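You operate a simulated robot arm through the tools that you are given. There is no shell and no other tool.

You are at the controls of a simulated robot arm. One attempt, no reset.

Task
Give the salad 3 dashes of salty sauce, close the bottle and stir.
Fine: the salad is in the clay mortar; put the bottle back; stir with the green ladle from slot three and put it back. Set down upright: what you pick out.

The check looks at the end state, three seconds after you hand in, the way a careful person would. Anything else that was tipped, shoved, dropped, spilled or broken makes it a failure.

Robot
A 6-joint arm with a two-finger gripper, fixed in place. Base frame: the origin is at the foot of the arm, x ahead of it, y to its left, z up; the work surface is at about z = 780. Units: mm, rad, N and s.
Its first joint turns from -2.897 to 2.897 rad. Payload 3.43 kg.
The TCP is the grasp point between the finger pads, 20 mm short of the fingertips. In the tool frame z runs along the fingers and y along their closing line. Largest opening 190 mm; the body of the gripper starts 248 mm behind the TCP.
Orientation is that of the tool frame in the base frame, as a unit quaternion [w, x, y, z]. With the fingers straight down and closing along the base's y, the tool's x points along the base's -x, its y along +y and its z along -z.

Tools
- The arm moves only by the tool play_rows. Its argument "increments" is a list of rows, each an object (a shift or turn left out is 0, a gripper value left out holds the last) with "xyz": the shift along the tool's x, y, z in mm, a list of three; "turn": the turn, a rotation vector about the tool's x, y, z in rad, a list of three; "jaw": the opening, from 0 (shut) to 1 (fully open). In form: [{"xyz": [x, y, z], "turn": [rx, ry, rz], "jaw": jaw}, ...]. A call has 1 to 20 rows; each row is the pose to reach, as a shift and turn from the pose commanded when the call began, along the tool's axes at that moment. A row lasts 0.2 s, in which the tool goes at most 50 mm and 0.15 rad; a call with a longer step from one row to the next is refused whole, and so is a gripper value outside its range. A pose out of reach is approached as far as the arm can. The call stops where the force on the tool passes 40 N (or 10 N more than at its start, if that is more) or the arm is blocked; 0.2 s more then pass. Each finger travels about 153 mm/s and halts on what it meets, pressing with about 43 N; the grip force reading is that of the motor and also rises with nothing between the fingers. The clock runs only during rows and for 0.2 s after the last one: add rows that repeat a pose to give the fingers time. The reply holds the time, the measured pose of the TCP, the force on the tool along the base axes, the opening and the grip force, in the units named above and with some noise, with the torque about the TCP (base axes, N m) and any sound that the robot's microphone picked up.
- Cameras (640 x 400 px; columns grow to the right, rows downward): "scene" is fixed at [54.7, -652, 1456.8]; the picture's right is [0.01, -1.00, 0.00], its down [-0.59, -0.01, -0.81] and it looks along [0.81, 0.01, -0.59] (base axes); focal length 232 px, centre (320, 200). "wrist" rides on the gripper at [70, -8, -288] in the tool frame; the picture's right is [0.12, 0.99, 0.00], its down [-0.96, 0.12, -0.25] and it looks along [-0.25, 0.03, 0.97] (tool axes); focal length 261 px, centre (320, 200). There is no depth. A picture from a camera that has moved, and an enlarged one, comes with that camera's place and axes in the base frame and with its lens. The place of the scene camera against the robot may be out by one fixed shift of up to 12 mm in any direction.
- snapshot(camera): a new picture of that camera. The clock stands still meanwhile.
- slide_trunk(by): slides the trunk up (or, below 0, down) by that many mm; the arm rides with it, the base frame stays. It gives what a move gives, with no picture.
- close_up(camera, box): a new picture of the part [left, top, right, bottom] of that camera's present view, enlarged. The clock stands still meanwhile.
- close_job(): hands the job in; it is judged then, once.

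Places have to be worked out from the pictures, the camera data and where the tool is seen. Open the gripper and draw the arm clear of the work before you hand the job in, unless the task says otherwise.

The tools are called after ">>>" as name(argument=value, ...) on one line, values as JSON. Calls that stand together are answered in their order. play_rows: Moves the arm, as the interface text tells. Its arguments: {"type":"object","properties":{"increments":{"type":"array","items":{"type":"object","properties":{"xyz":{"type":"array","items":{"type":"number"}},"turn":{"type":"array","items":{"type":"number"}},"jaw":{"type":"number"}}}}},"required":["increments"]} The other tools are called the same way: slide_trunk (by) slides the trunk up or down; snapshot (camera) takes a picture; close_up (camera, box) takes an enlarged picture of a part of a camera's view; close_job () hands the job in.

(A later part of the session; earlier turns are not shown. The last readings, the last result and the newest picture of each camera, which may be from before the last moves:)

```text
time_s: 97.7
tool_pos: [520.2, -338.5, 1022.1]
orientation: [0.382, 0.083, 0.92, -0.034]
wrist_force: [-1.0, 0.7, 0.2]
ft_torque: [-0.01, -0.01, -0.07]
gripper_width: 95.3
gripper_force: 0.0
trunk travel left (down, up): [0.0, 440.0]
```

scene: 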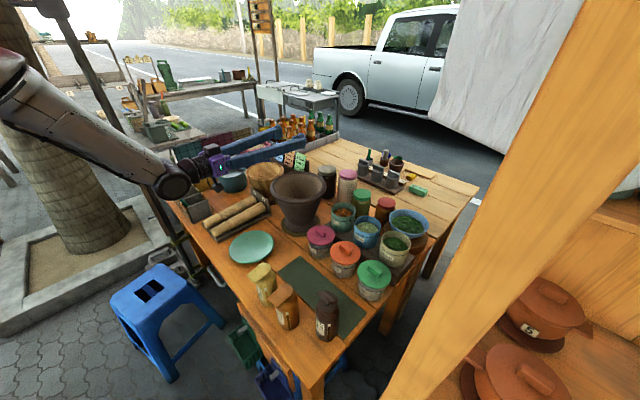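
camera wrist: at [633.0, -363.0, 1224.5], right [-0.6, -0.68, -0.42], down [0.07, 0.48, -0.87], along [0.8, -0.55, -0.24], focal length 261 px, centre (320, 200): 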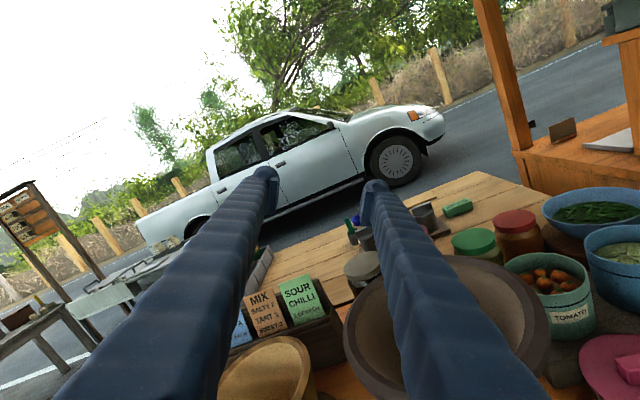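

Good. Now to the pre-grasp position above the empty spot in front of the bottle: [292,-594,1000], heading −45°, tilt 50°, jaw 85 mm.

>>> play_rows(increments=[{"xyz": [18, -36, -14], "turn": [0.05, -0.01, 0.045], "jaw": 0.45}, {"xyz": [36, -73, -28], "turn": [0.1, -0.02, 0.09]}, {"xyz": [54, -109, -42], "turn": [0.16, -0.03, 0.145]}, {"xyz": [71, -146, -56], "turn": [0.22, -0.04, 0.2]}, {"xyz": [89, -182, -70], "turn": [0.28, -0.052, 0.255]}, {"xyz": [107, -219, -84], "turn": [0.34, -0.063, 0.31]}, {"xyz": [125, -255, -98], "turn": [0.4, -0.074, 0.365]}, {"xyz": [143, -291, -112], "turn": [0.4477, -0.0833, 0.4085]}, {"xyz": [143, -291, -112], "turn": [0.4477, -0.0833, 0.4085]}])

>>> snapshot(camera="wrist")

>>> snapshot(camera="scene")

```text
time_s: 99.7
tool_pos: [290.1, -595.4, 998.6]
orientation: [0.39, 0.347, 0.838, -0.161]
wrist_force: [-0.6, -0.4, 1.3]
ft_torque: [0.04, -0.02, 0.05]
gripper_width: 85.6
gripper_force: 0.0
trunk travel left (down, up): [0.0, 440.0]
```

```text
taken
camera wrist: at [96.5, -413.8, 1131.3], right [0.65, 0.76, -0.09], down [0.38, -0.22, 0.9], along [0.66, -0.61, -0.43], focal length 261 px, centre (320, 200)
```

wrist: 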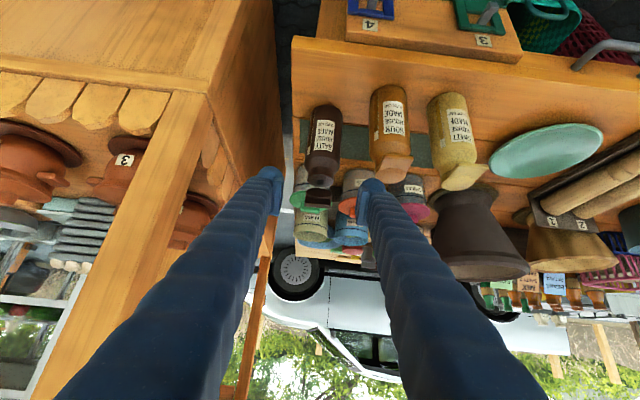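

```text
taken
```

scene: 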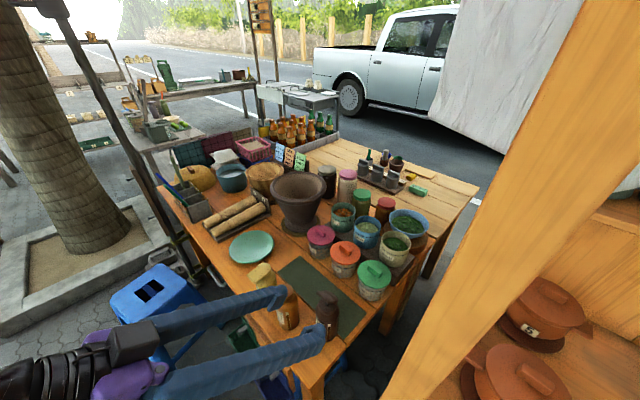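

I'm at the pre-grasp pose. I zoom in on the bottle to measure its axis.

>>> close_up(camera="wrist", box=[285, 90, 385, 200])

>>> close_up(camera="scene", box=[290, 275, 360, 345])

```text
3.64 times, centred on (335, 145) of wrist
camera zoom: at [96.5, -413.8, 1131.3], right [0.65, 0.76, -0.09], down [0.38, -0.22, 0.9], along [0.66, -0.61, -0.43], focal length 948 px, centre (266, 400)
```

zoom: 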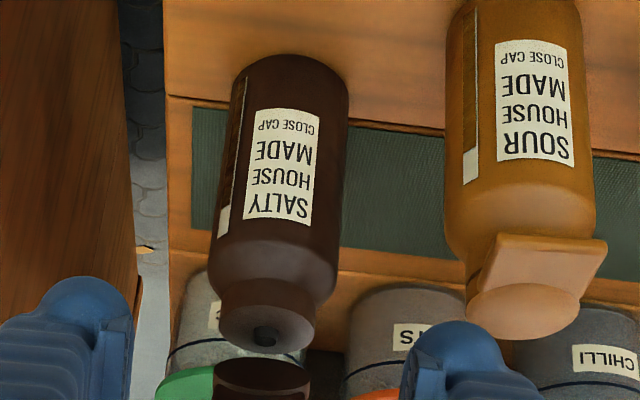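

```text
5.71 times, centred on (325, 310) of scene
camera zoom: at [54.7, -652.0, 1456.8], right [0.01, -1.0, 0.0], down [-0.59, -0.01, -0.81], along [0.81, 0.01, -0.59], focal length 1323 px, centre (291, -429)
```

zoom: 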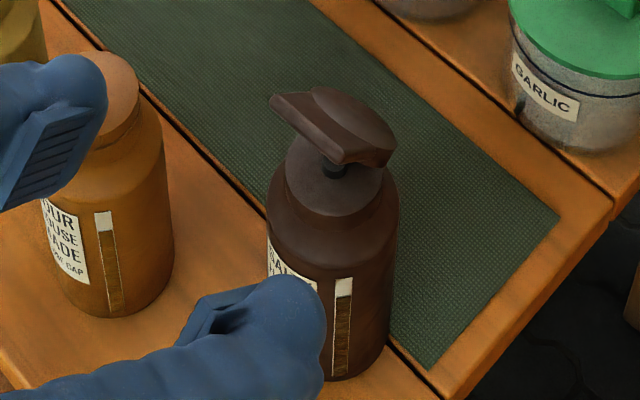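

The lid's open shape is worth understanding; I look closer at the cap from both cameras.

>>> close_up(camera="wrist", box=[295, 165, 355, 215])

>>> close_up(camera="scene", box=[310, 280, 350, 310])

```text
8.00 times, centred on (325, 190) of wrist
camera zoom: at [96.5, -413.8, 1131.3], right [0.65, 0.76, -0.09], down [0.38, -0.22, 0.9], along [0.66, -0.61, -0.43], focal length 2085 px, centre (280, 280)
```

zoom: 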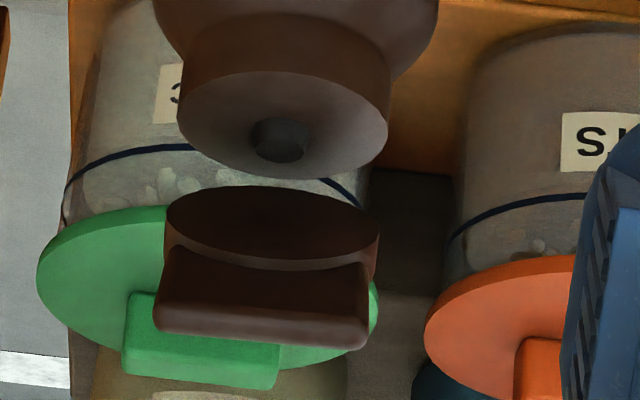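

```text
13.33 times, centred on (330, 295) of scene
camera zoom: at [54.7, -652.0, 1456.8], right [0.01, -1.0, 0.0], down [-0.59, -0.01, -0.81], along [0.81, 0.01, -0.59], focal length 3086 px, centre (187, -1067)
```

zoom: 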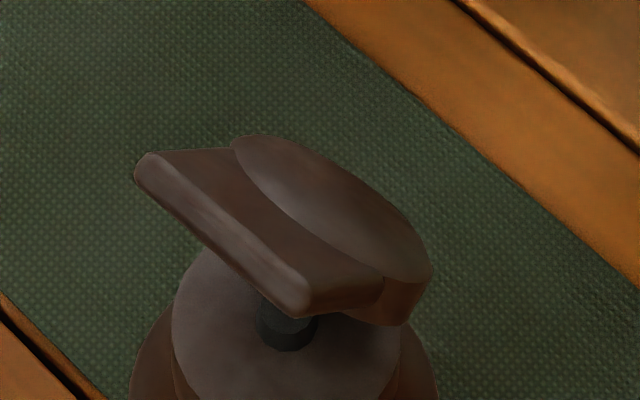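

The lid holds itself open at roughly 50° (friction hinge), and the bottle axis triangulates to ≈[361,-664]. I line up on the approach axis with a 76 mm opening and stop short for a check.

>>> play_rows(increments=[{"xyz": [27, 1, 0], "jaw": 0.4}, {"xyz": [54, 2, 0], "jaw": 0.4}, {"xyz": [54, 2, 35], "jaw": 0.4}, {"xyz": [54, 2, 70], "jaw": 0.4}, {"xyz": [54, 2, 100], "jaw": 0.4}, {"xyz": [54, 2, 100], "jaw": 0.4}])

>>> close_up(camera="wrist", box=[240, 90, 420, 220])

>>> close_up(camera="scene", box=[260, 270, 360, 345])

```text
time_s: 101.1
tool_pos: [322.1, -623.5, 892.7]
orientation: [0.39, 0.346, 0.838, -0.161]
wrist_force: [-1.5, -0.4, 0.0]
ft_torque: [0.08, -0.07, 0.05]
gripper_width: 75.3
gripper_force: 0.1
trunk travel left (down, up): [0.0, 440.0]
```

```text
3.08 times, centred on (330, 155) of wrist
camera zoom: at [128.8, -441.5, 1025.9], right [0.65, 0.76, -0.09], down [0.38, -0.22, 0.9], along [0.66, -0.61, -0.44], focal length 802 px, centre (289, 338)
```

zoom: 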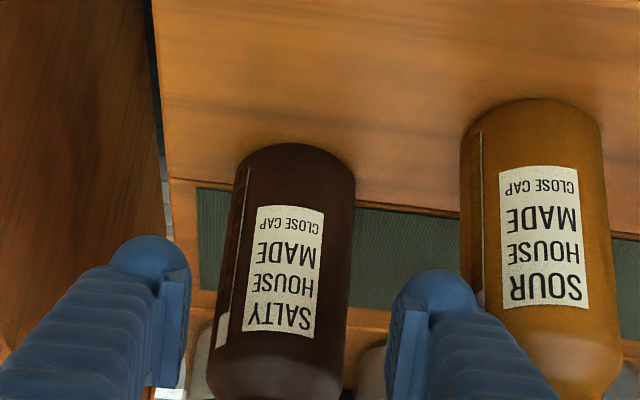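

```text
5.33 times, centred on (310, 308) of scene
camera zoom: at [54.7, -652.0, 1456.8], right [0.01, -1.0, 0.0], down [-0.59, -0.01, -0.81], along [0.81, 0.01, -0.59], focal length 1234 px, centre (373, -373)
```

zoom: 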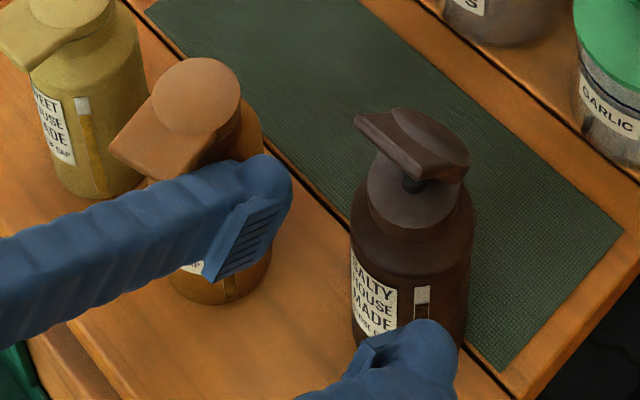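

Aligned within about 1 mm. I advance the remaining 74 mm and close on the body in steps.

>>> play_rows(increments=[{"xyz": [0, 1, 25]}, {"xyz": [0, 1, 50]}, {"xyz": [0, 1, 66]}, {"xyz": [0, 1, 74]}, {"xyz": [0, 1, 74], "jaw": 0.37}, {"xyz": [0, 1, 74], "jaw": 0.35}, {"xyz": [0, 1, 74], "jaw": 0.335}, {"xyz": [0, 1, 74], "jaw": 0.32}, {"xyz": [0, 1, 74], "jaw": 0.31}, {"xyz": [0, 1, 74], "jaw": 0.3}, {"xyz": [0, 1, 74], "jaw": 0.3}])

>>> close_up(camera="wrist", box=[240, 90, 420, 220])

>>> close_up(camera="scene", box=[260, 270, 360, 345])

```text
time_s: 103.5
tool_pos: [363.6, -662.1, 845.5]
orientation: [0.391, 0.346, 0.838, -0.161]
wrist_force: [-1.2, -2.4, 0.3]
ft_torque: [-0.29, 0.14, -0.03]
gripper_width: 58.8
gripper_force: 42.9
trunk travel left (down, up): [0.0, 440.0]
```

```text
3.08 times, centred on (330, 155) of wrist
camera zoom: at [170.0, -480.9, 977.9], right [0.65, 0.76, -0.09], down [0.38, -0.22, 0.9], along [0.66, -0.61, -0.43], focal length 802 px, centre (289, 338)
```

zoom: 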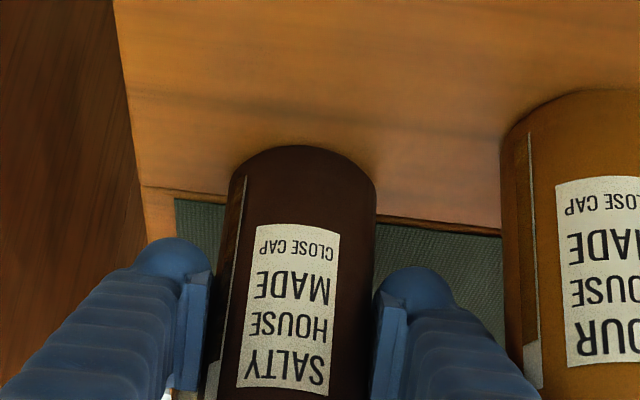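

```text
5.33 times, centred on (310, 308) of scene
camera zoom: at [54.7, -652.0, 1456.8], right [0.01, -1.0, 0.0], down [-0.59, -0.01, -0.81], along [0.81, 0.01, -0.59], focal length 1234 px, centre (373, -373)
```

zoom: 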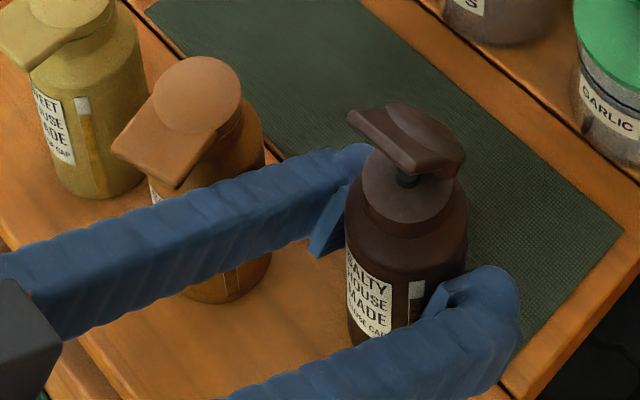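

Firm grip on the body (58.8 mm, 43 N). I lift straight up slowly and check the force.

>>> play_rows(increments=[{"xyz": [-4, 0, -3]}, {"xyz": [-11, 0, -10]}, {"xyz": [-23, 0, -19]}, {"xyz": [-42, 0, -36]}, {"xyz": [-65, 0, -55]}, {"xyz": [-90, 0, -76]}, {"xyz": [-115, 0, -97]}, {"xyz": [-115, 0, -97]}])

>>> close_up(camera="scene", box=[260, 220, 400, 345])

```text
time_s: 105.3
tool_pos: [362.0, -663.1, 996.3]
orientation: [0.391, 0.346, 0.838, -0.16]
wrist_force: [0.3, 1.1, -5.8]
ft_torque: [-0.03, 0.04, -0.05]
gripper_width: 58.9
gripper_force: 43.5
trunk travel left (down, up): [0.0, 440.0]
```

```text
3.20 times, centred on (330, 282) of scene
camera zoom: at [54.7, -652.0, 1456.8], right [0.01, -1.0, 0.0], down [-0.59, -0.01, -0.81], along [0.81, 0.01, -0.59], focal length 741 px, centre (288, -64)
```

zoom: 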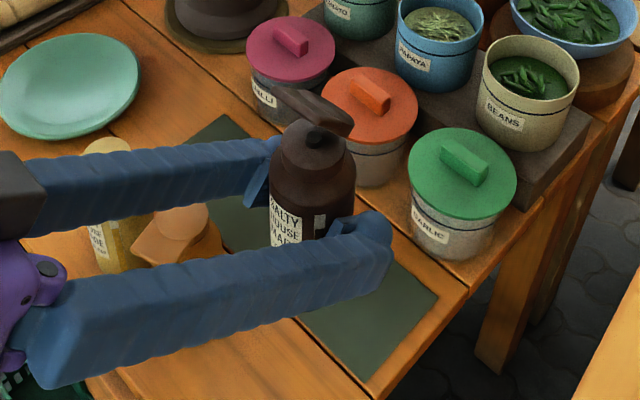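

The bottle (≈0.58 kg) hangs steadily, upright, lid still open. I raise the trunk by 130 mm, which lifts it clear of everything.

>>> slide_trunk(by=130)

```text
time_s: 106.9
tool_pos: [362.3, -663.2, 1125.0]
orientation: [0.39, 0.346, 0.838, -0.16]
wrist_force: [0.1, -0.2, -5.8]
ft_torque: [-0.03, -0.02, 0.04]
gripper_width: 58.8
gripper_force: 43.0
trunk travel left (down, up): [-130.0, 310.0]
```

Now I carry the bottle upright toward the mortar: first to about [560,-560,1115] with heading −30°.

>>> play_rows(increments=[{"xyz": [-4, 25, 7], "turn": [-0.025, 0, -0.021]}, {"xyz": [-10, 60, 16], "turn": [-0.06, 0, -0.05]}, {"xyz": [-17, 98, 27], "turn": [-0.095, 0, -0.08]}, {"xyz": [-24, 138, 38], "turn": [-0.13, 0, -0.11]}, {"xyz": [-30, 178, 49], "turn": [-0.165, 0, -0.14]}, {"xyz": [-35.7, 213, 58], "turn": [-0.2005, 0, -0.169]}, {"xyz": [-35.7, 213, 58], "turn": [-0.2005, 0, -0.169]}])

```text
time_s: 108.5
tool_pos: [559.6, -559.7, 1120.1]
orientation: [0.408, 0.233, 0.876, -0.108]
wrist_force: [-0.8, 0.2, -6.3]
ft_torque: [-0.03, 0.02, -0.01]
gripper_width: 58.6
gripper_force: 43.3
trunk travel left (down, up): [-130.0, 310.0]
```

Bottle rides upright. Next to [800,-520,1115], heading −12°, slight 10° lean.

>>> play_rows(increments=[{"xyz": [-15, 20, 19], "turn": [-0.033, -0.023, -0.023]}, {"xyz": [-33, 43, 41], "turn": [-0.07, -0.048, -0.05]}, {"xyz": [-51, 67, 64], "turn": [-0.11, -0.075, -0.078]}, {"xyz": [-69, 91, 87], "turn": [-0.15, -0.103, -0.106]}, {"xyz": [-86, 114, 109], "turn": [-0.187, -0.129, -0.132]}, {"xyz": [-102, 135, 129], "turn": [-0.222, -0.152, -0.156]}, {"xyz": [-117, 154.6, 147.4], "turn": [-0.2537, -0.1741, -0.1789]}, {"xyz": [-117, 154.6, 147.4], "turn": [-0.2537, -0.1741, -0.1789]}])

>>> snapshot(camera="scene")

>>> snapshot(camera="wrist")

```text
time_s: 110.3
tool_pos: [801.8, -518.1, 1111.1]
orientation: [0.498, 0.09, 0.861, -0.051]
wrist_force: [0.8, -0.1, -6.9]
ft_torque: [0.01, 0.07, 0.0]
gripper_width: 58.7
gripper_force: 43.2
trunk travel left (down, up): [-130.0, 310.0]
```

```text
taken
```

scene: 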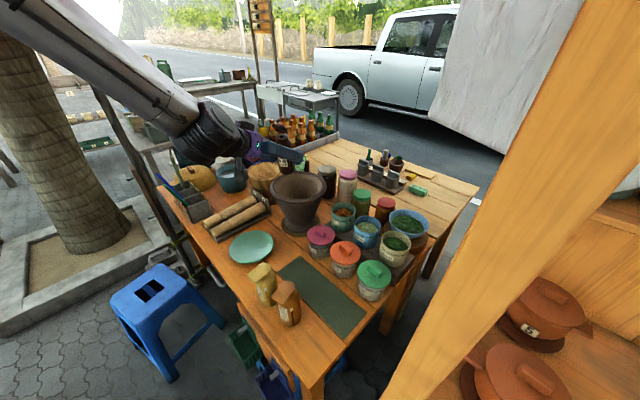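

```text
taken
camera wrist: at [523.2, -467.1, 1194.9], right [0.15, 0.98, -0.1], down [0.28, 0.06, 0.96], along [0.95, -0.17, -0.27], focal length 261 px, centre (320, 200)
```

wrist: 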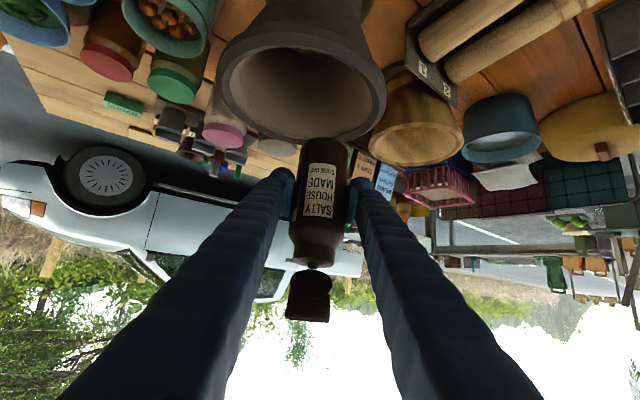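

The bottle is upright between the pads and right at the mortar (rim centre re-measured ≈[811,-558]). I move to the pour position, tilting the tool to horizontal (bottle leaning 40°, mouth above the mortar).

>>> play_rows(increments=[{"xyz": [-4, 2, 13], "turn": [0, -0.1, 0]}, {"xyz": [-8, 3, 27], "turn": [0, -0.21, 0]}, {"xyz": [-13, 5, 41], "turn": [0, -0.32, 0]}, {"xyz": [-17, 7, 55], "turn": [0, -0.43, 0]}, {"xyz": [-21, 8.7, 68.4], "turn": [0, -0.52, 0]}, {"xyz": [-21, 8.7, 68.4], "turn": [0, -0.52, 0]}])

>>> snapshot(camera="scene")

```text
time_s: 111.7
tool_pos: [870.2, -525.6, 1095.8]
orientation: [0.702, 0.074, 0.705, -0.073]
wrist_force: [0.4, -0.5, -6.5]
ft_torque: [-0.01, 0.01, 0.04]
gripper_width: 58.7
gripper_force: 43.5
trunk travel left (down, up): [-130.0, 310.0]
```

```text
taken
```

scene: 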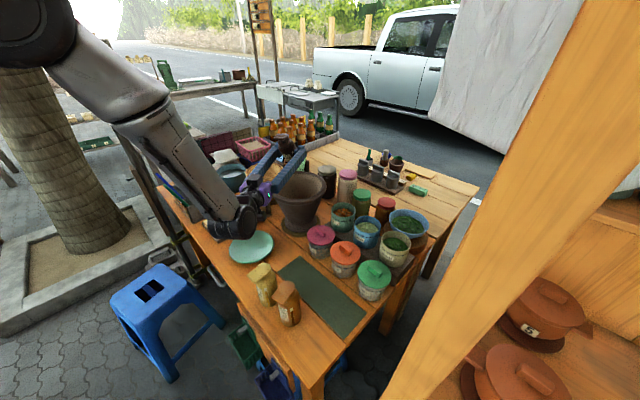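

Reached. I zoom in to verify the bottle mouth is above the mortar before rolling.

>>> close_up(camera="scene", box=[225, 120, 345, 240])

>>> close_up(camera="wrist", box=[240, 60, 400, 260])

```text
3.33 times, centred on (285, 180) of scene
camera zoom: at [54.7, -652.0, 1456.8], right [0.01, -1.0, 0.0], down [-0.59, -0.01, -0.81], along [0.81, 0.01, -0.59], focal length 772 px, centre (437, 267)
```

zoom: 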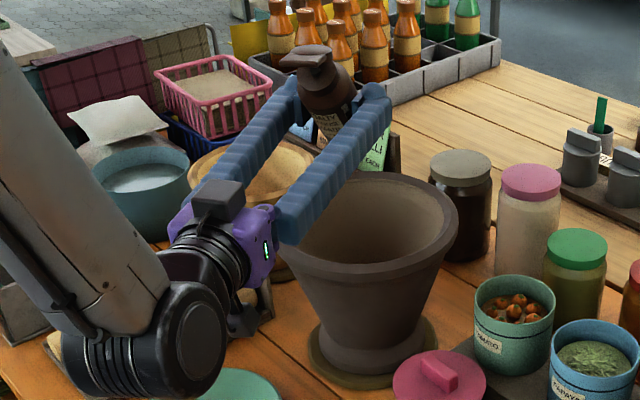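

```text
2.00 times, centred on (320, 160) of wrist
camera zoom: at [589.7, -472.5, 1026.7], right [0.21, 0.97, -0.12], down [-0.22, 0.16, 0.96], along [0.95, -0.17, 0.24], focal length 521 px, centre (320, 280)
```

zoom: 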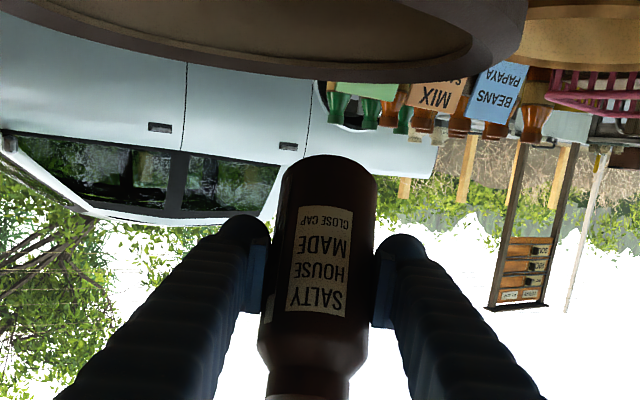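

The mouth projects inside the mortar rim. I now roll the bottle step by step, listening for sound; first to 1.1 rad.

>>> play_rows(increments=[{"turn": [0, 0, 0.12]}, {"turn": [0, 0, 0.26]}, {"turn": [0, 0, 0.4]}, {"turn": [0, 0, 0.54]}, {"turn": [0, 0, 0.68]}, {"turn": [0, 0, 0.82]}, {"turn": [0, 0, 0.96]}, {"turn": [0, 0, 1.1]}])

```text
time_s: 113.5
tool_pos: [871.3, -523.5, 1094.9]
orientation: [0.637, 0.432, 0.561, 0.305]
wrist_force: [0.0, 0.2, -6.1]
ft_torque: [-0.04, -0.01, 0.01]
gripper_width: 58.7
gripper_force: 42.5
trunk travel left (down, up): [-130.0, 310.0]
```

No sound yet (tip ≈70°). I roll further in small steps.

>>> play_rows(increments=[{"turn": [0, 0, 0.14]}, {"turn": [0, 0, 0.28]}, {"turn": [0, 0, 0.42]}])

>>> close_up(camera="scene", box=[225, 120, 345, 240])

```text
time_s: 114.3
tool_pos: [871.2, -525.4, 1094.8]
orientation: [0.559, 0.539, 0.459, 0.431]
wrist_force: [0.3, -0.5, -5.9]
ft_torque: [-0.03, 0.04, 0.02]
gripper_width: 58.9
gripper_force: 43.2
trunk travel left (down, up): [-130.0, 310.0]
```

```text
3.33 times, centred on (285, 180) of scene
camera zoom: at [54.7, -652.0, 1456.8], right [0.01, -1.0, 0.0], down [-0.59, -0.01, -0.81], along [0.81, 0.01, -0.59], focal length 772 px, centre (437, 267)
```

zoom: 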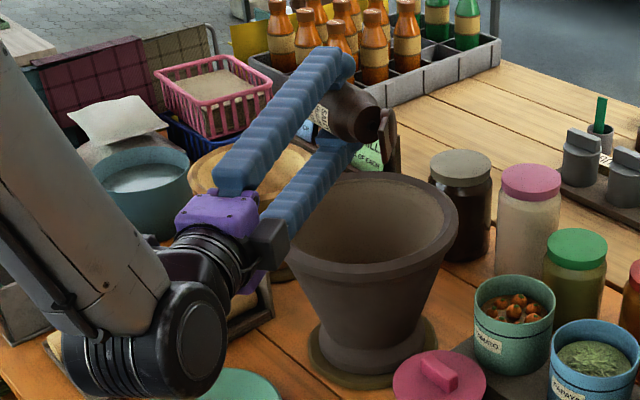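

Bottle is near horizontal, mouth over the mortar, no sound yet. I continue rolling in small steps.

>>> play_rows(increments=[{"turn": [0, 0, 0.14]}, {"turn": [0, 0, 0.28]}])

```text
time_s: 114.9
tool_pos: [870.7, -524.5, 1095.2]
orientation: [0.494, 0.599, 0.378, 0.504]
wrist_force: [-0.5, 0.5, -7.3]
ft_torque: [-0.01, 0.03, -0.01]
gripper_width: 58.7
gripper_force: 43.0
trunk travel left (down, up): [-130.0, 310.0]
```

No sound at ~100° tip. Further.

>>> play_rows(increments=[{"turn": [0, 0, 0.14]}, {"turn": [0, 0, 0.28]}])

```text
time_s: 115.5
tool_pos: [871.1, -524.3, 1096.0]
orientation: [0.419, 0.645, 0.292, 0.568]
wrist_force: [0.4, 0.1, -6.2]
ft_torque: [0.01, 0.06, 0.01]
gripper_width: 58.6
gripper_force: 42.3
trunk travel left (down, up): [-130.0, 310.0]
```

At ~112° tip there is still no sound; I go on to ~123°.

>>> play_rows(increments=[{"turn": [0, 0, 0.14]}, {"turn": [0, 0, 0.28]}])

>>> close_up(camera="scene", box=[245, 120, 325, 200])

```text
time_s: 116.1
tool_pos: [870.0, -524.8, 1095.0]
orientation: [0.335, 0.68, 0.199, 0.621]
wrist_force: [0.0, -0.3, -5.8]
ft_torque: [0.01, 0.09, -0.02]
gripper_width: 58.6
gripper_force: 42.8
trunk travel left (down, up): [-130.0, 310.0]
```

```text
5.00 times, centred on (285, 160) of scene
camera zoom: at [54.7, -652.0, 1456.8], right [0.01, -1.0, 0.0], down [-0.59, -0.01, -0.81], along [0.81, 0.01, -0.59], focal length 1157 px, centre (495, 400)
```

zoom: 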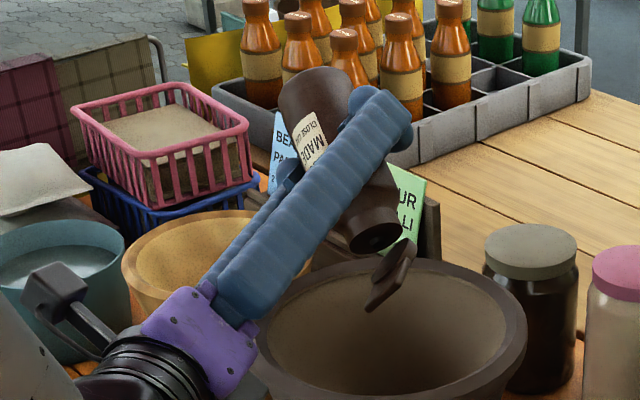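

No sound at 123° either. I look with the wrist camera for any sauce at the spout or in the mortar.

>>> snapshot(camera="wrist")

>>> close_up(camera="scene", box=[270, 140, 330, 200])

```text
taken
camera wrist: at [603.0, -409.9, 1141.3], right [-0.13, -0.61, 0.78], down [-0.4, -0.69, -0.6], along [0.91, -0.39, -0.16], focal length 261 px, centre (320, 200)
```

wrist: 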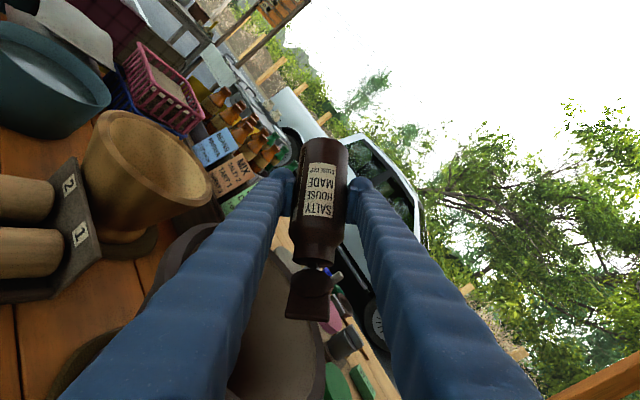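

```text
6.67 times, centred on (300, 170) of scene
camera zoom: at [54.7, -652.0, 1456.8], right [0.01, -1.0, 0.0], down [-0.59, -0.01, -0.81], along [0.81, 0.01, -0.59], focal length 1543 px, centre (453, 400)
```

zoom: 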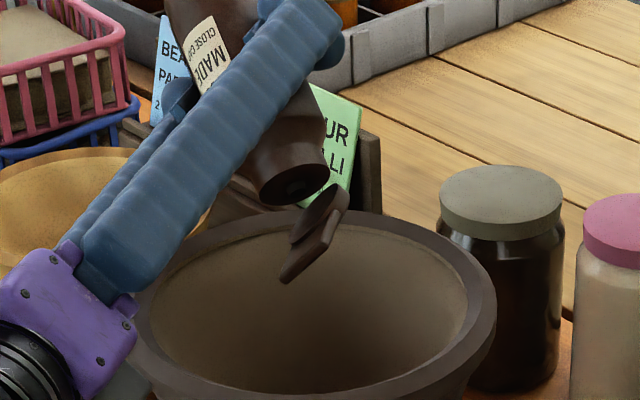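

The spout is open and pointing down into the mortar but nothing flows yet. I tip further, toward ψ≈2.75 (≈137°).

>>> play_rows(increments=[{"turn": [0, 0, 0.1]}, {"turn": [0, 0, 0.2]}])

```text
time_s: 116.7
tool_pos: [871.5, -525.5, 1094.4]
orientation: [0.271, 0.697, 0.13, 0.652]
wrist_force: [0.3, -0.9, -6.0]
ft_torque: [0.01, 0.08, -0.03]
gripper_width: 58.8
gripper_force: 43.1
trunk travel left (down, up): [-130.0, 310.0]
```

>>> play_rows(increments=[{"turn": [0, 0, 0.1]}, {"turn": [0, 0, 0.2]}])

```text
time_s: 117.3
tool_pos: [873.2, -525.3, 1094.6]
orientation: [0.206, 0.706, 0.06, 0.675]
wrist_force: [-0.8, -0.5, -5.3]
ft_torque: [-0.01, 0.05, 0.04]
gripper_width: 58.4
gripper_force: 43.4
trunk travel left (down, up): [-130.0, 310.0]
```

At ~135° tip there is still nothing, so this is likely a dasher that needs a shake. I try one brisk down–up shake of about 25 mm.

>>> play_rows(increments=[{"xyz": [-23, -9, 0]}, {"xyz": [0, 0, 0]}, {"xyz": [0, 0, 0]}])

>>> close_up(camera="scene", box=[270, 140, 330, 200])

```text
time_s: 118.1
tool_pos: [870.7, -523.8, 1094.4]
orientation: [0.206, 0.705, 0.062, 0.675]
wrist_force: [0.0, 0.4, -5.9]
ft_torque: [0.03, 0.19, -0.09]
gripper_width: 58.4
gripper_force: 42.9
trunk travel left (down, up): [-130.0, 310.0]
```

```text
6.67 times, centred on (300, 170) of scene
camera zoom: at [54.7, -652.0, 1456.8], right [0.01, -1.0, 0.0], down [-0.59, -0.01, -0.81], along [0.81, 0.01, -0.59], focal length 1543 px, centre (453, 400)
```

zoom: 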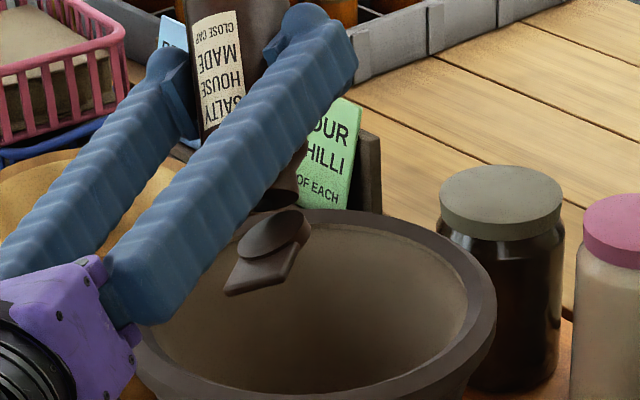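

No dash and no sound. I tip the bottle further by pitching the tool upward in small steps (target ≈150° tip).

>>> play_rows(increments=[{"turn": [-0.037, 0.093, 0]}, {"turn": [-0.074, 0.186, 0]}])

```text
time_s: 118.7
tool_pos: [872.7, -525.6, 1094.8]
orientation: [0.225, 0.632, 0.054, 0.74]
wrist_force: [-0.3, 1.1, -5.9]
ft_torque: [0.02, 0.02, -0.02]
gripper_width: 58.4
gripper_force: 42.7
trunk travel left (down, up): [-130.0, 310.0]
```

Reachable, still silent. I pitch a bit more.

>>> play_rows(increments=[{"turn": [-0.037, 0.093, 0]}, {"turn": [-0.074, 0.186, 0]}, {"turn": [-0.074, 0.186, 0]}])

>>> close_up(camera="scene", box=[250, 120, 340, 200])

>>> snapshot(camera="wrist")

```text
time_s: 119.5
tool_pos: [871.6, -525.5, 1095.4]
orientation: [0.244, 0.551, 0.047, 0.797]
wrist_force: [0.1, -1.3, -6.1]
ft_torque: [0.01, -0.01, 0.04]
gripper_width: 58.5
gripper_force: 43.3
trunk travel left (down, up): [-130.0, 310.0]
```

```text
5.00 times, centred on (295, 160) of scene
camera zoom: at [54.7, -652.0, 1456.8], right [0.01, -1.0, 0.0], down [-0.59, -0.01, -0.81], along [0.81, 0.01, -0.59], focal length 1157 px, centre (445, 400)
```

zoom: 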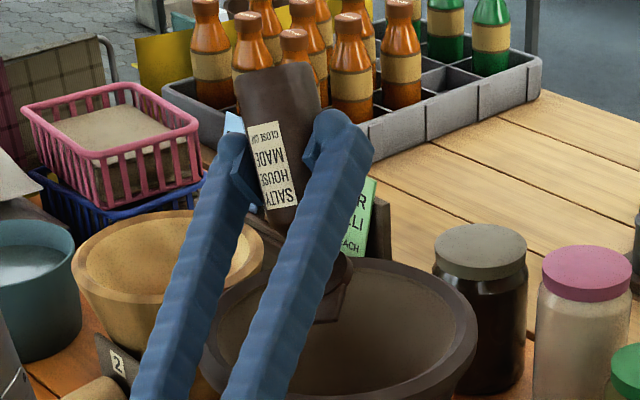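

```text
taken
camera wrist: at [597.1, -431.3, 1042.5], right [-0.36, -0.82, 0.44], down [0.0, -0.48, -0.88], along [0.93, -0.32, 0.18], focal length 261 px, centre (320, 200)
```

wrist: 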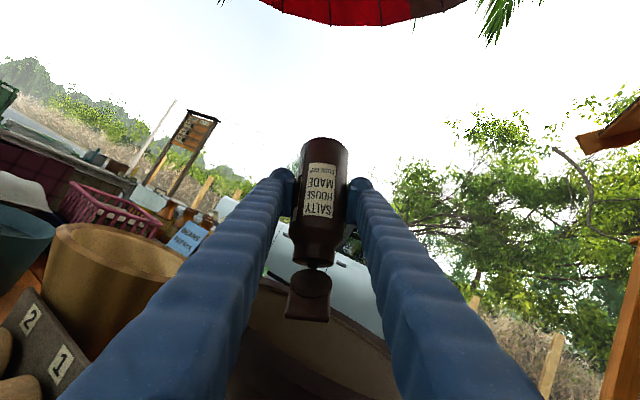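

The bottle is inverted by about 155° and nothing comes. I zoom in on the spout and the lid.

>>> close_up(camera="wrist", box=[275, 230, 355, 330])

>>> close_up(camera="scene", box=[285, 160, 325, 200])

```text
4.00 times, centred on (315, 280) of wrist
camera zoom: at [597.1, -431.3, 1042.5], right [-0.36, -0.82, 0.44], down [0.0, -0.48, -0.88], along [0.93, -0.32, 0.18], focal length 1043 px, centre (340, -120)
```

zoom: 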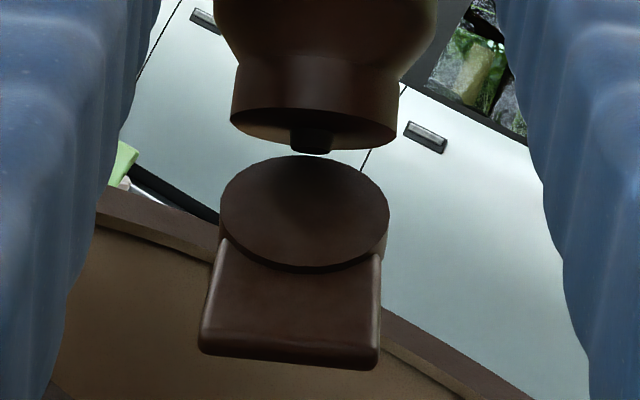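

```text
10.00 times, centred on (305, 180) of scene
camera zoom: at [54.7, -652.0, 1456.8], right [0.01, -1.0, 0.0], down [-0.59, -0.01, -0.81], along [0.81, 0.01, -0.59], focal length 2315 px, centre (470, 400)
```

zoom: 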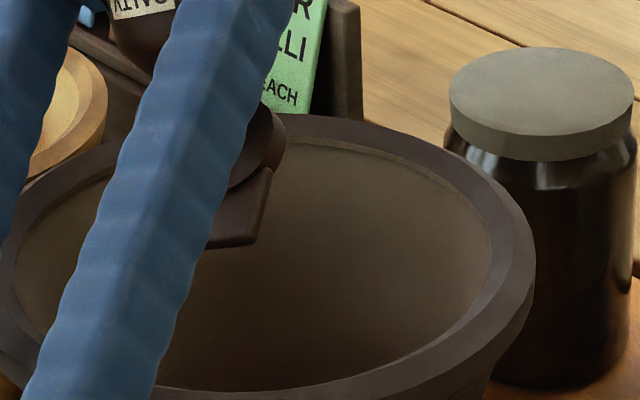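

I see the spout nozzle and the lid open about 60°, no flow. I check the level window on the bottle for any change.

>>> close_up(camera="wrist", box=[285, 125, 365, 275])

>>> close_up(camera="scene", box=[280, 125, 325, 170])

```text
2.67 times, centred on (325, 200) of wrist
camera zoom: at [597.1, -431.3, 1042.5], right [-0.36, -0.82, 0.44], down [0.0, -0.48, -0.88], along [0.93, -0.32, 0.18], focal length 695 px, centre (307, 200)
```

zoom: 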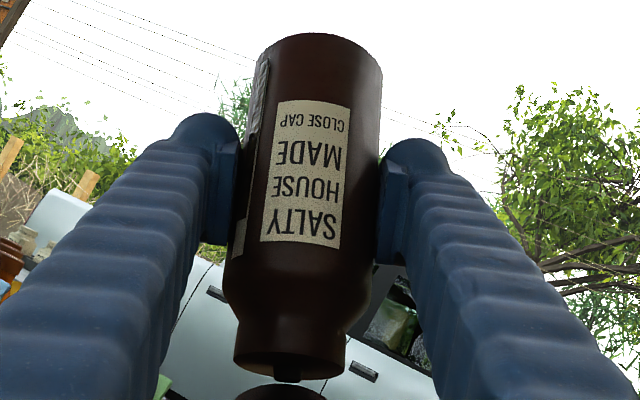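

```text
8.89 times, centred on (302, 148) of scene
camera zoom: at [54.7, -652.0, 1456.8], right [0.01, -1.0, 0.0], down [-0.59, -0.01, -0.81], along [0.81, 0.01, -0.59], focal length 2058 px, centre (476, 667)
```

zoom: 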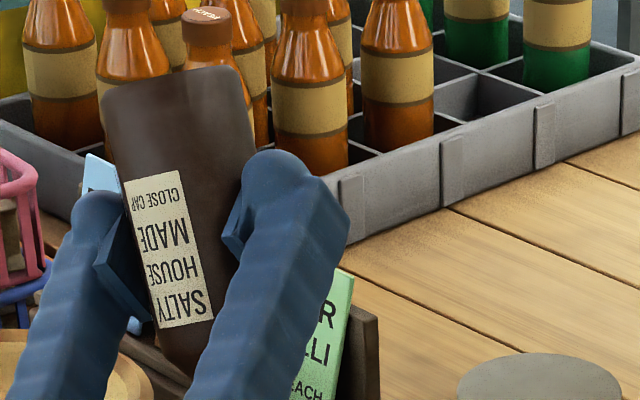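

I zoom on the level strip at the bottle's left edge.

>>> close_up(camera="wrist", box=[288, 135, 328, 235])

```text
4.00 times, centred on (308, 185) of wrist
camera zoom: at [597.1, -431.3, 1042.5], right [-0.36, -0.82, 0.44], down [0.0, -0.48, -0.88], along [0.93, -0.32, 0.18], focal length 1043 px, centre (368, 260)
```

zoom: 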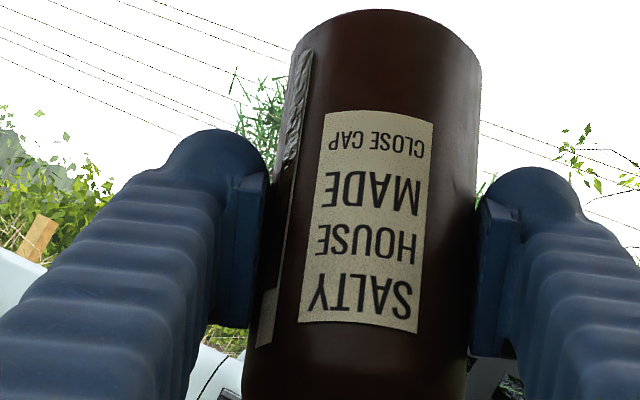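

The strip looks static. I try one stronger shake: 45 mm up and sharply back down, with the bottle inverted.

>>> play_rows(increments=[{"xyz": [38, 15, 17]}, {"xyz": [0, 0, 0]}, {"xyz": [0, 0, 0]}])

```text
time_s: 120.3
tool_pos: [872.8, -524.7, 1091.9]
orientation: [0.242, 0.552, 0.048, 0.796]
wrist_force: [0.2, -0.2, -6.7]
ft_torque: [-0.04, -0.11, 0.01]
gripper_width: 58.7
gripper_force: 43.4
trunk travel left (down, up): [-130.0, 310.0]
```

Still silent. The lid sits at only ~50°, probably not far enough open for the valve; or a dash registers on returning. I bring the bottle back up, first undoing the pitch, listening all the way.

>>> play_rows(increments=[{"turn": [0.05, -0.124, 0]}, {"turn": [0.1, -0.248, 0]}, {"turn": [0.148, -0.372, 0]}, {"turn": [0.148, -0.372, 0]}])

>>> play_rows(increments=[{"turn": [0, 0, -0.14]}, {"turn": [0, 0, -0.28]}, {"turn": [0, 0, -0.42]}, {"turn": [0, 0, -0.56]}, {"turn": [0, 0, -0.7]}, {"turn": [0, 0, -0.84]}, {"turn": [0, 0, -0.98]}, {"turn": [0, 0, -1.12]}, {"turn": [0, 0, -1.26]}, {"turn": [0, 0, -1.4]}, {"turn": [0, 0, -1.54]}, {"turn": [0, 0, -1.68]}, {"turn": [0, 0, -1.82]}, {"turn": [0, 0, -1.96]}, {"turn": [0, 0, -2.1]}, {"turn": [0, 0, -2.24]}, {"turn": [0, 0, -2.38]}, {"turn": [0, 0, -2.52]}, {"turn": [0, 0, -2.66]}, {"turn": [0, 0, -2.76]}])

```text
time_s: 121.3
tool_pos: [871.9, -524.6, 1095.2]
orientation: [0.206, 0.706, 0.06, 0.675]
wrist_force: [-0.5, -0.3, -5.7]
ft_torque: [-0.01, 0.16, -0.09]
gripper_width: 58.6
gripper_force: 43.0
trunk travel left (down, up): [-130.0, 310.0]
```

```text
time_s: 125.5
tool_pos: [873.3, -525.3, 1094.7]
orientation: [0.702, 0.073, 0.705, -0.074]
wrist_force: [0.1, 0.2, -6.2]
ft_torque: [0.01, 0.04, 0.01]
gripper_width: 58.4
gripper_force: 42.7
trunk travel left (down, up): [-130.0, 310.0]
```

No event. I carry the bottle back: first return to the 60° tilt pose beside the mortar.

>>> play_rows(increments=[{"xyz": [-3, -2, -14], "turn": [0, 0.1, 0]}, {"xyz": [-6, -3, -28], "turn": [0, 0.2, 0]}, {"xyz": [-10, -5, -42], "turn": [0, 0.31, 0]}, {"xyz": [-13, -6, -56], "turn": [0, 0.42, 0]}, {"xyz": [-16, -8, -71], "turn": [0, 0.52, 0]}, {"xyz": [-16, -8, -71], "turn": [0, 0.52, 0]}])

```text
time_s: 126.9
tool_pos: [798.5, -516.9, 1110.5]
orientation: [0.497, 0.091, 0.861, -0.052]
wrist_force: [-1.0, 1.1, -7.0]
ft_torque: [0.02, 0.03, -0.08]
gripper_width: 58.5
gripper_force: 42.9
trunk travel left (down, up): [-130.0, 310.0]
```

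Next back to [560,-560,1120] with heading −30° and the bottle upright.

>>> play_rows(increments=[{"xyz": [13, -12, -26], "turn": [0.033, 0.023, 0.023]}, {"xyz": [29, -26, -57], "turn": [0.07, 0.048, 0.05]}, {"xyz": [45, -40, -88], "turn": [0.11, 0.075, 0.078]}, {"xyz": [61, -54, -119], "turn": [0.15, 0.103, 0.106]}, {"xyz": [76, -67, -148], "turn": [0.187, 0.129, 0.132]}, {"xyz": [91, -80, -175], "turn": [0.222, 0.152, 0.156]}, {"xyz": [104, -92, -199], "turn": [0.2537, 0.1741, 0.1789]}, {"xyz": [104, -92, -199], "turn": [0.2537, 0.1741, 0.1789]}])

```text
time_s: 128.7
tool_pos: [563.3, -559.8, 1122.6]
orientation: [0.407, 0.234, 0.876, -0.108]
wrist_force: [-0.4, -0.4, -6.7]
ft_torque: [-0.01, -0.03, -0.02]
gripper_width: 58.4
gripper_force: 43.3
trunk travel left (down, up): [-130.0, 310.0]
```

Now above the bottle's original spot [321,-630], heading −45°, still high.

>>> play_rows(increments=[{"xyz": [15, -21, -14], "turn": [0.023, 0, 0.02]}, {"xyz": [35, -50, -33], "turn": [0.055, 0, 0.046]}, {"xyz": [57, -80, -52], "turn": [0.088, 0, 0.074]}, {"xyz": [78, -110, -72], "turn": [0.121, 0, 0.102]}, {"xyz": [98, -138, -91], "turn": [0.152, 0, 0.128]}, {"xyz": [115, -163, -107], "turn": [0.18, 0, 0.151]}, {"xyz": [129, -182, -119], "turn": [0.2005, 0, 0.1684]}, {"xyz": [129, -182, -119], "turn": [0.2005, 0, 0.1684]}])

>>> close_up(camera="scene", box=[240, 200, 380, 340])

```text
time_s: 130.5
tool_pos: [321.2, -633.3, 1097.9]
orientation: [0.391, 0.346, 0.838, -0.16]
wrist_force: [0.5, 0.2, -6.2]
ft_torque: [0.05, -0.01, 0.0]
gripper_width: 58.9
gripper_force: 42.8
trunk travel left (down, up): [-130.0, 310.0]
```

```text
2.86 times, centred on (310, 270) of scene
camera zoom: at [54.7, -652.0, 1456.8], right [0.01, -1.0, 0.0], down [-0.59, -0.01, -0.81], along [0.81, 0.01, -0.59], focal length 661 px, centre (349, 0)
```

zoom: 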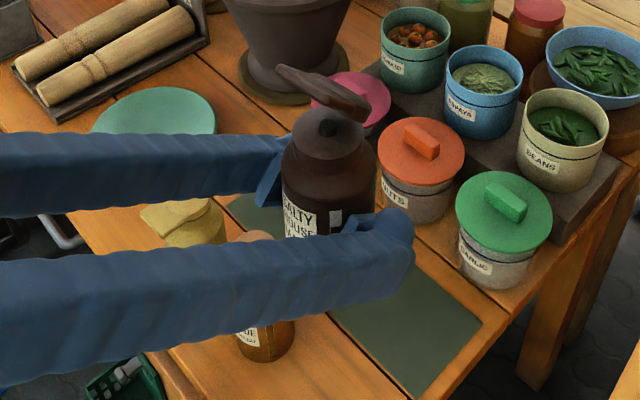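

Bottle is upright over its old place. I lower the trunk 130 mm, then descend the rest with the arm.

>>> slide_trunk(by=-130)

```text
time_s: 132.1
tool_pos: [321.1, -632.2, 968.6]
orientation: [0.391, 0.345, 0.838, -0.16]
wrist_force: [0.2, -0.2, -6.6]
ft_torque: [0.03, 0.03, 0.04]
gripper_width: 58.8
gripper_force: 42.3
trunk travel left (down, up): [0.0, 440.0]
```

I descend to just above the table, then creep down until the force shows contact.

>>> play_rows(increments=[{"xyz": [15, 0, 13]}, {"xyz": [38, 1, 32]}, {"xyz": [61, 2, 52]}, {"xyz": [80, 2, 67]}, {"xyz": [88, 2, 74.2]}, {"xyz": [90.3, 2, 76.1]}, {"xyz": [91.5, 2, 77.1]}, {"xyz": [92.6, 2, 78.1]}])

```text
time_s: 133.9
tool_pos: [323.4, -619.8, 847.7]
orientation: [0.39, 0.345, 0.838, -0.161]
wrist_force: [-0.2, -0.4, -6.4]
ft_torque: [0.01, -0.02, -0.02]
gripper_width: 58.8
gripper_force: 42.9
trunk travel left (down, up): [0.0, 440.0]
```

The y reading looks off by ~10 mm; I idle a row to re-read before touching down.

>>> play_rows(increments=[{"xyz": [0, 0, 0]}, {"xyz": [0, 0, 0]}])

```text
time_s: 134.5
tool_pos: [323.4, -618.8, 846.0]
orientation: [0.391, 0.345, 0.838, -0.159]
wrist_force: [0.1, -0.3, -5.7]
ft_torque: [0.02, -0.01, -0.01]
gripper_width: 58.7
gripper_force: 43.3
trunk travel left (down, up): [0.0, 440.0]
```

The TCP really sits at [323,-619,846], ~11 mm from where I wanted in y. I check the picture for what happened.

>>> close_up(camera="scene", box=[260, 270, 360, 370])

>>> close_up(camera="wrist", box=[240, 60, 420, 220])

```text
4.00 times, centred on (310, 320) of scene
camera zoom: at [54.7, -652.0, 1456.8], right [0.01, -1.0, 0.0], down [-0.59, -0.01, -0.81], along [0.81, 0.01, -0.59], focal length 926 px, centre (360, -280)
```

zoom: 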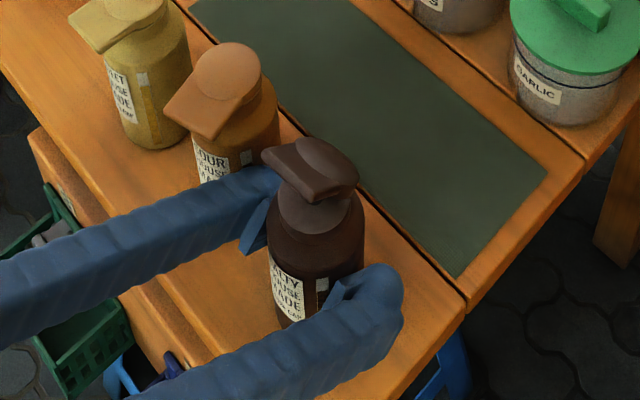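

```text
2.50 times, centred on (330, 140) of wrist
camera zoom: at [129.7, -437.3, 979.8], right [0.65, 0.76, -0.09], down [0.39, -0.22, 0.9], along [0.66, -0.61, -0.44], focal length 652 px, centre (295, 350)
```

zoom: 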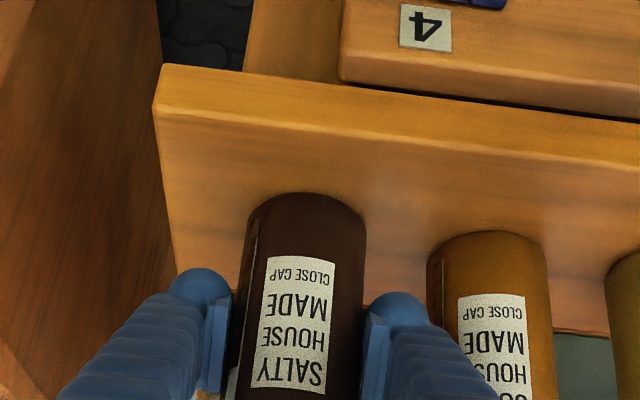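

The bottle is about 10 mm too close to its neighbour compared to the original spot. I raise 4 mm and shift it by the measured error.

>>> play_rows(increments=[{"xyz": [-3, 0, -2.6]}, {"xyz": [-5, -5, 0]}, {"xyz": [-7.3, -10, 2.5]}, {"xyz": [-7.3, -10, 2.5]}, {"xyz": [-7.3, -10, 2.5]}])

```text
time_s: 135.7
tool_pos: [318.9, -630.9, 851.3]
orientation: [0.39, 0.346, 0.838, -0.16]
wrist_force: [-0.1, -0.4, -5.6]
ft_torque: [0.0, 0.02, -0.01]
gripper_width: 59.0
gripper_force: 43.1
trunk travel left (down, up): [0.0, 440.0]
```

Now at [319,-631,851]; I nudge 3 mm back and lower in fine steps to touch down.

>>> play_rows(increments=[{"xyz": [1.5, 2, 1.3]}, {"xyz": [3, 2.5, 2.5]}, {"xyz": [4.2, 2.5, 3.5]}, {"xyz": [5, 2.5, 4.2]}, {"xyz": [5, 2.5, 4.2]}])

```text
time_s: 136.9
tool_pos: [322.6, -629.1, 848.3]
orientation: [0.392, 0.346, 0.837, -0.162]
wrist_force: [-2.0, 4.1, 19.8]
ft_torque: [-0.31, 0.46, -0.13]
gripper_width: 58.6
gripper_force: 42.5
trunk travel left (down, up): [0.0, 440.0]
```

Touchdown felt (≈20 N up). I relieve 1.5 mm and open the jaws gently.

>>> play_rows(increments=[{"xyz": [-1.2, 0, -1.0]}, {"xyz": [-1.2, 0, -1.0]}, {"xyz": [-1.2, 0, -1.0], "jaw": 0.33}, {"xyz": [-1.2, 0, -1.0], "jaw": 0.36}, {"xyz": [-1.2, 0, -1.0], "jaw": 0.4}, {"xyz": [-1.2, 0, -1.0], "jaw": 0.4}])

>>> close_up(camera="scene", box=[260, 270, 360, 370])

```text
time_s: 138.3
tool_pos: [319.9, -628.0, 845.6]
orientation: [0.391, 0.346, 0.838, -0.16]
wrist_force: [0.8, 0.4, -0.1]
ft_torque: [-0.02, 0.02, 0.0]
gripper_width: 75.9
gripper_force: 0.0
trunk travel left (down, up): [0.0, 440.0]
```

```text
4.00 times, centred on (310, 320) of scene
camera zoom: at [54.7, -652.0, 1456.8], right [0.01, -1.0, 0.0], down [-0.59, -0.01, -0.81], along [0.81, 0.01, -0.59], focal length 926 px, centre (360, -280)
```

zoom: 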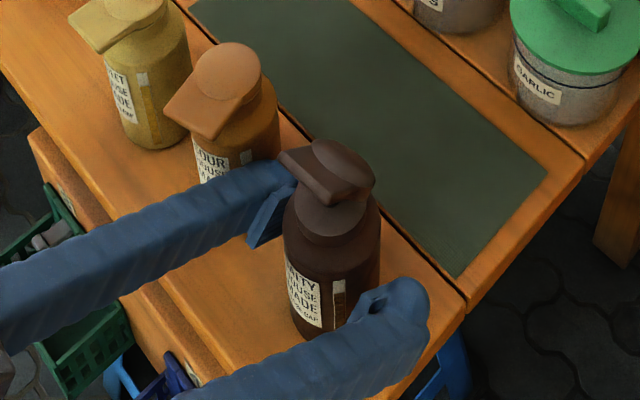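

The bottle stands free. I retreat along the tool axis, then measure its cap from the wrist camera.

>>> play_rows(increments=[{"xyz": [0, 0, -25]}, {"xyz": [0, 0, -60]}, {"xyz": [0, 0, -100]}, {"xyz": [-15, 0, -150]}, {"xyz": [-30, 0, -170]}, {"xyz": [-30, 0, -170]}])

>>> close_up(camera="wrist", box=[250, 90, 410, 220])

>>> close_up(camera="scene", box=[285, 300, 345, 360])

```text
refused: row 4 steps farther than a row can; nothing moved
```

```text
3.08 times, centred on (330, 155) of wrist
camera zoom: at [128.8, -447.0, 978.5], right [0.65, 0.76, -0.09], down [0.38, -0.22, 0.9], along [0.66, -0.61, -0.43], focal length 802 px, centre (289, 338)
```

zoom: 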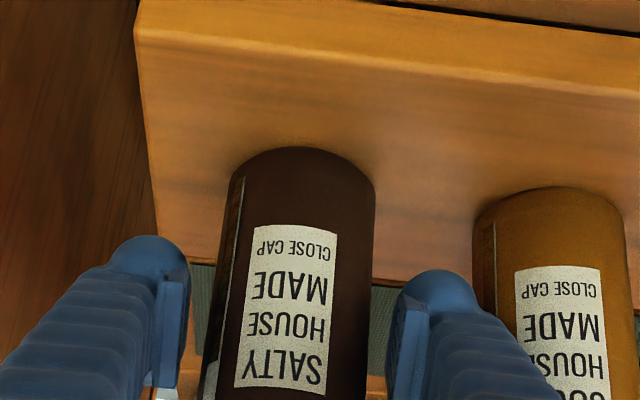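

```text
6.67 times, centred on (315, 330) of scene
camera zoom: at [54.7, -652.0, 1456.8], right [0.01, -1.0, 0.0], down [-0.59, -0.01, -0.81], along [0.81, 0.01, -0.59], focal length 1543 px, centre (353, -667)
```

zoom: 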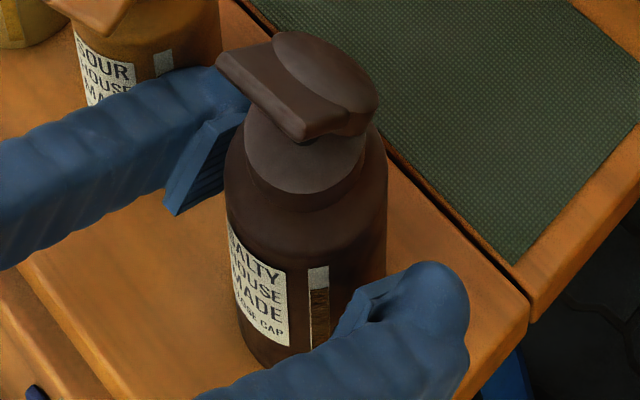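

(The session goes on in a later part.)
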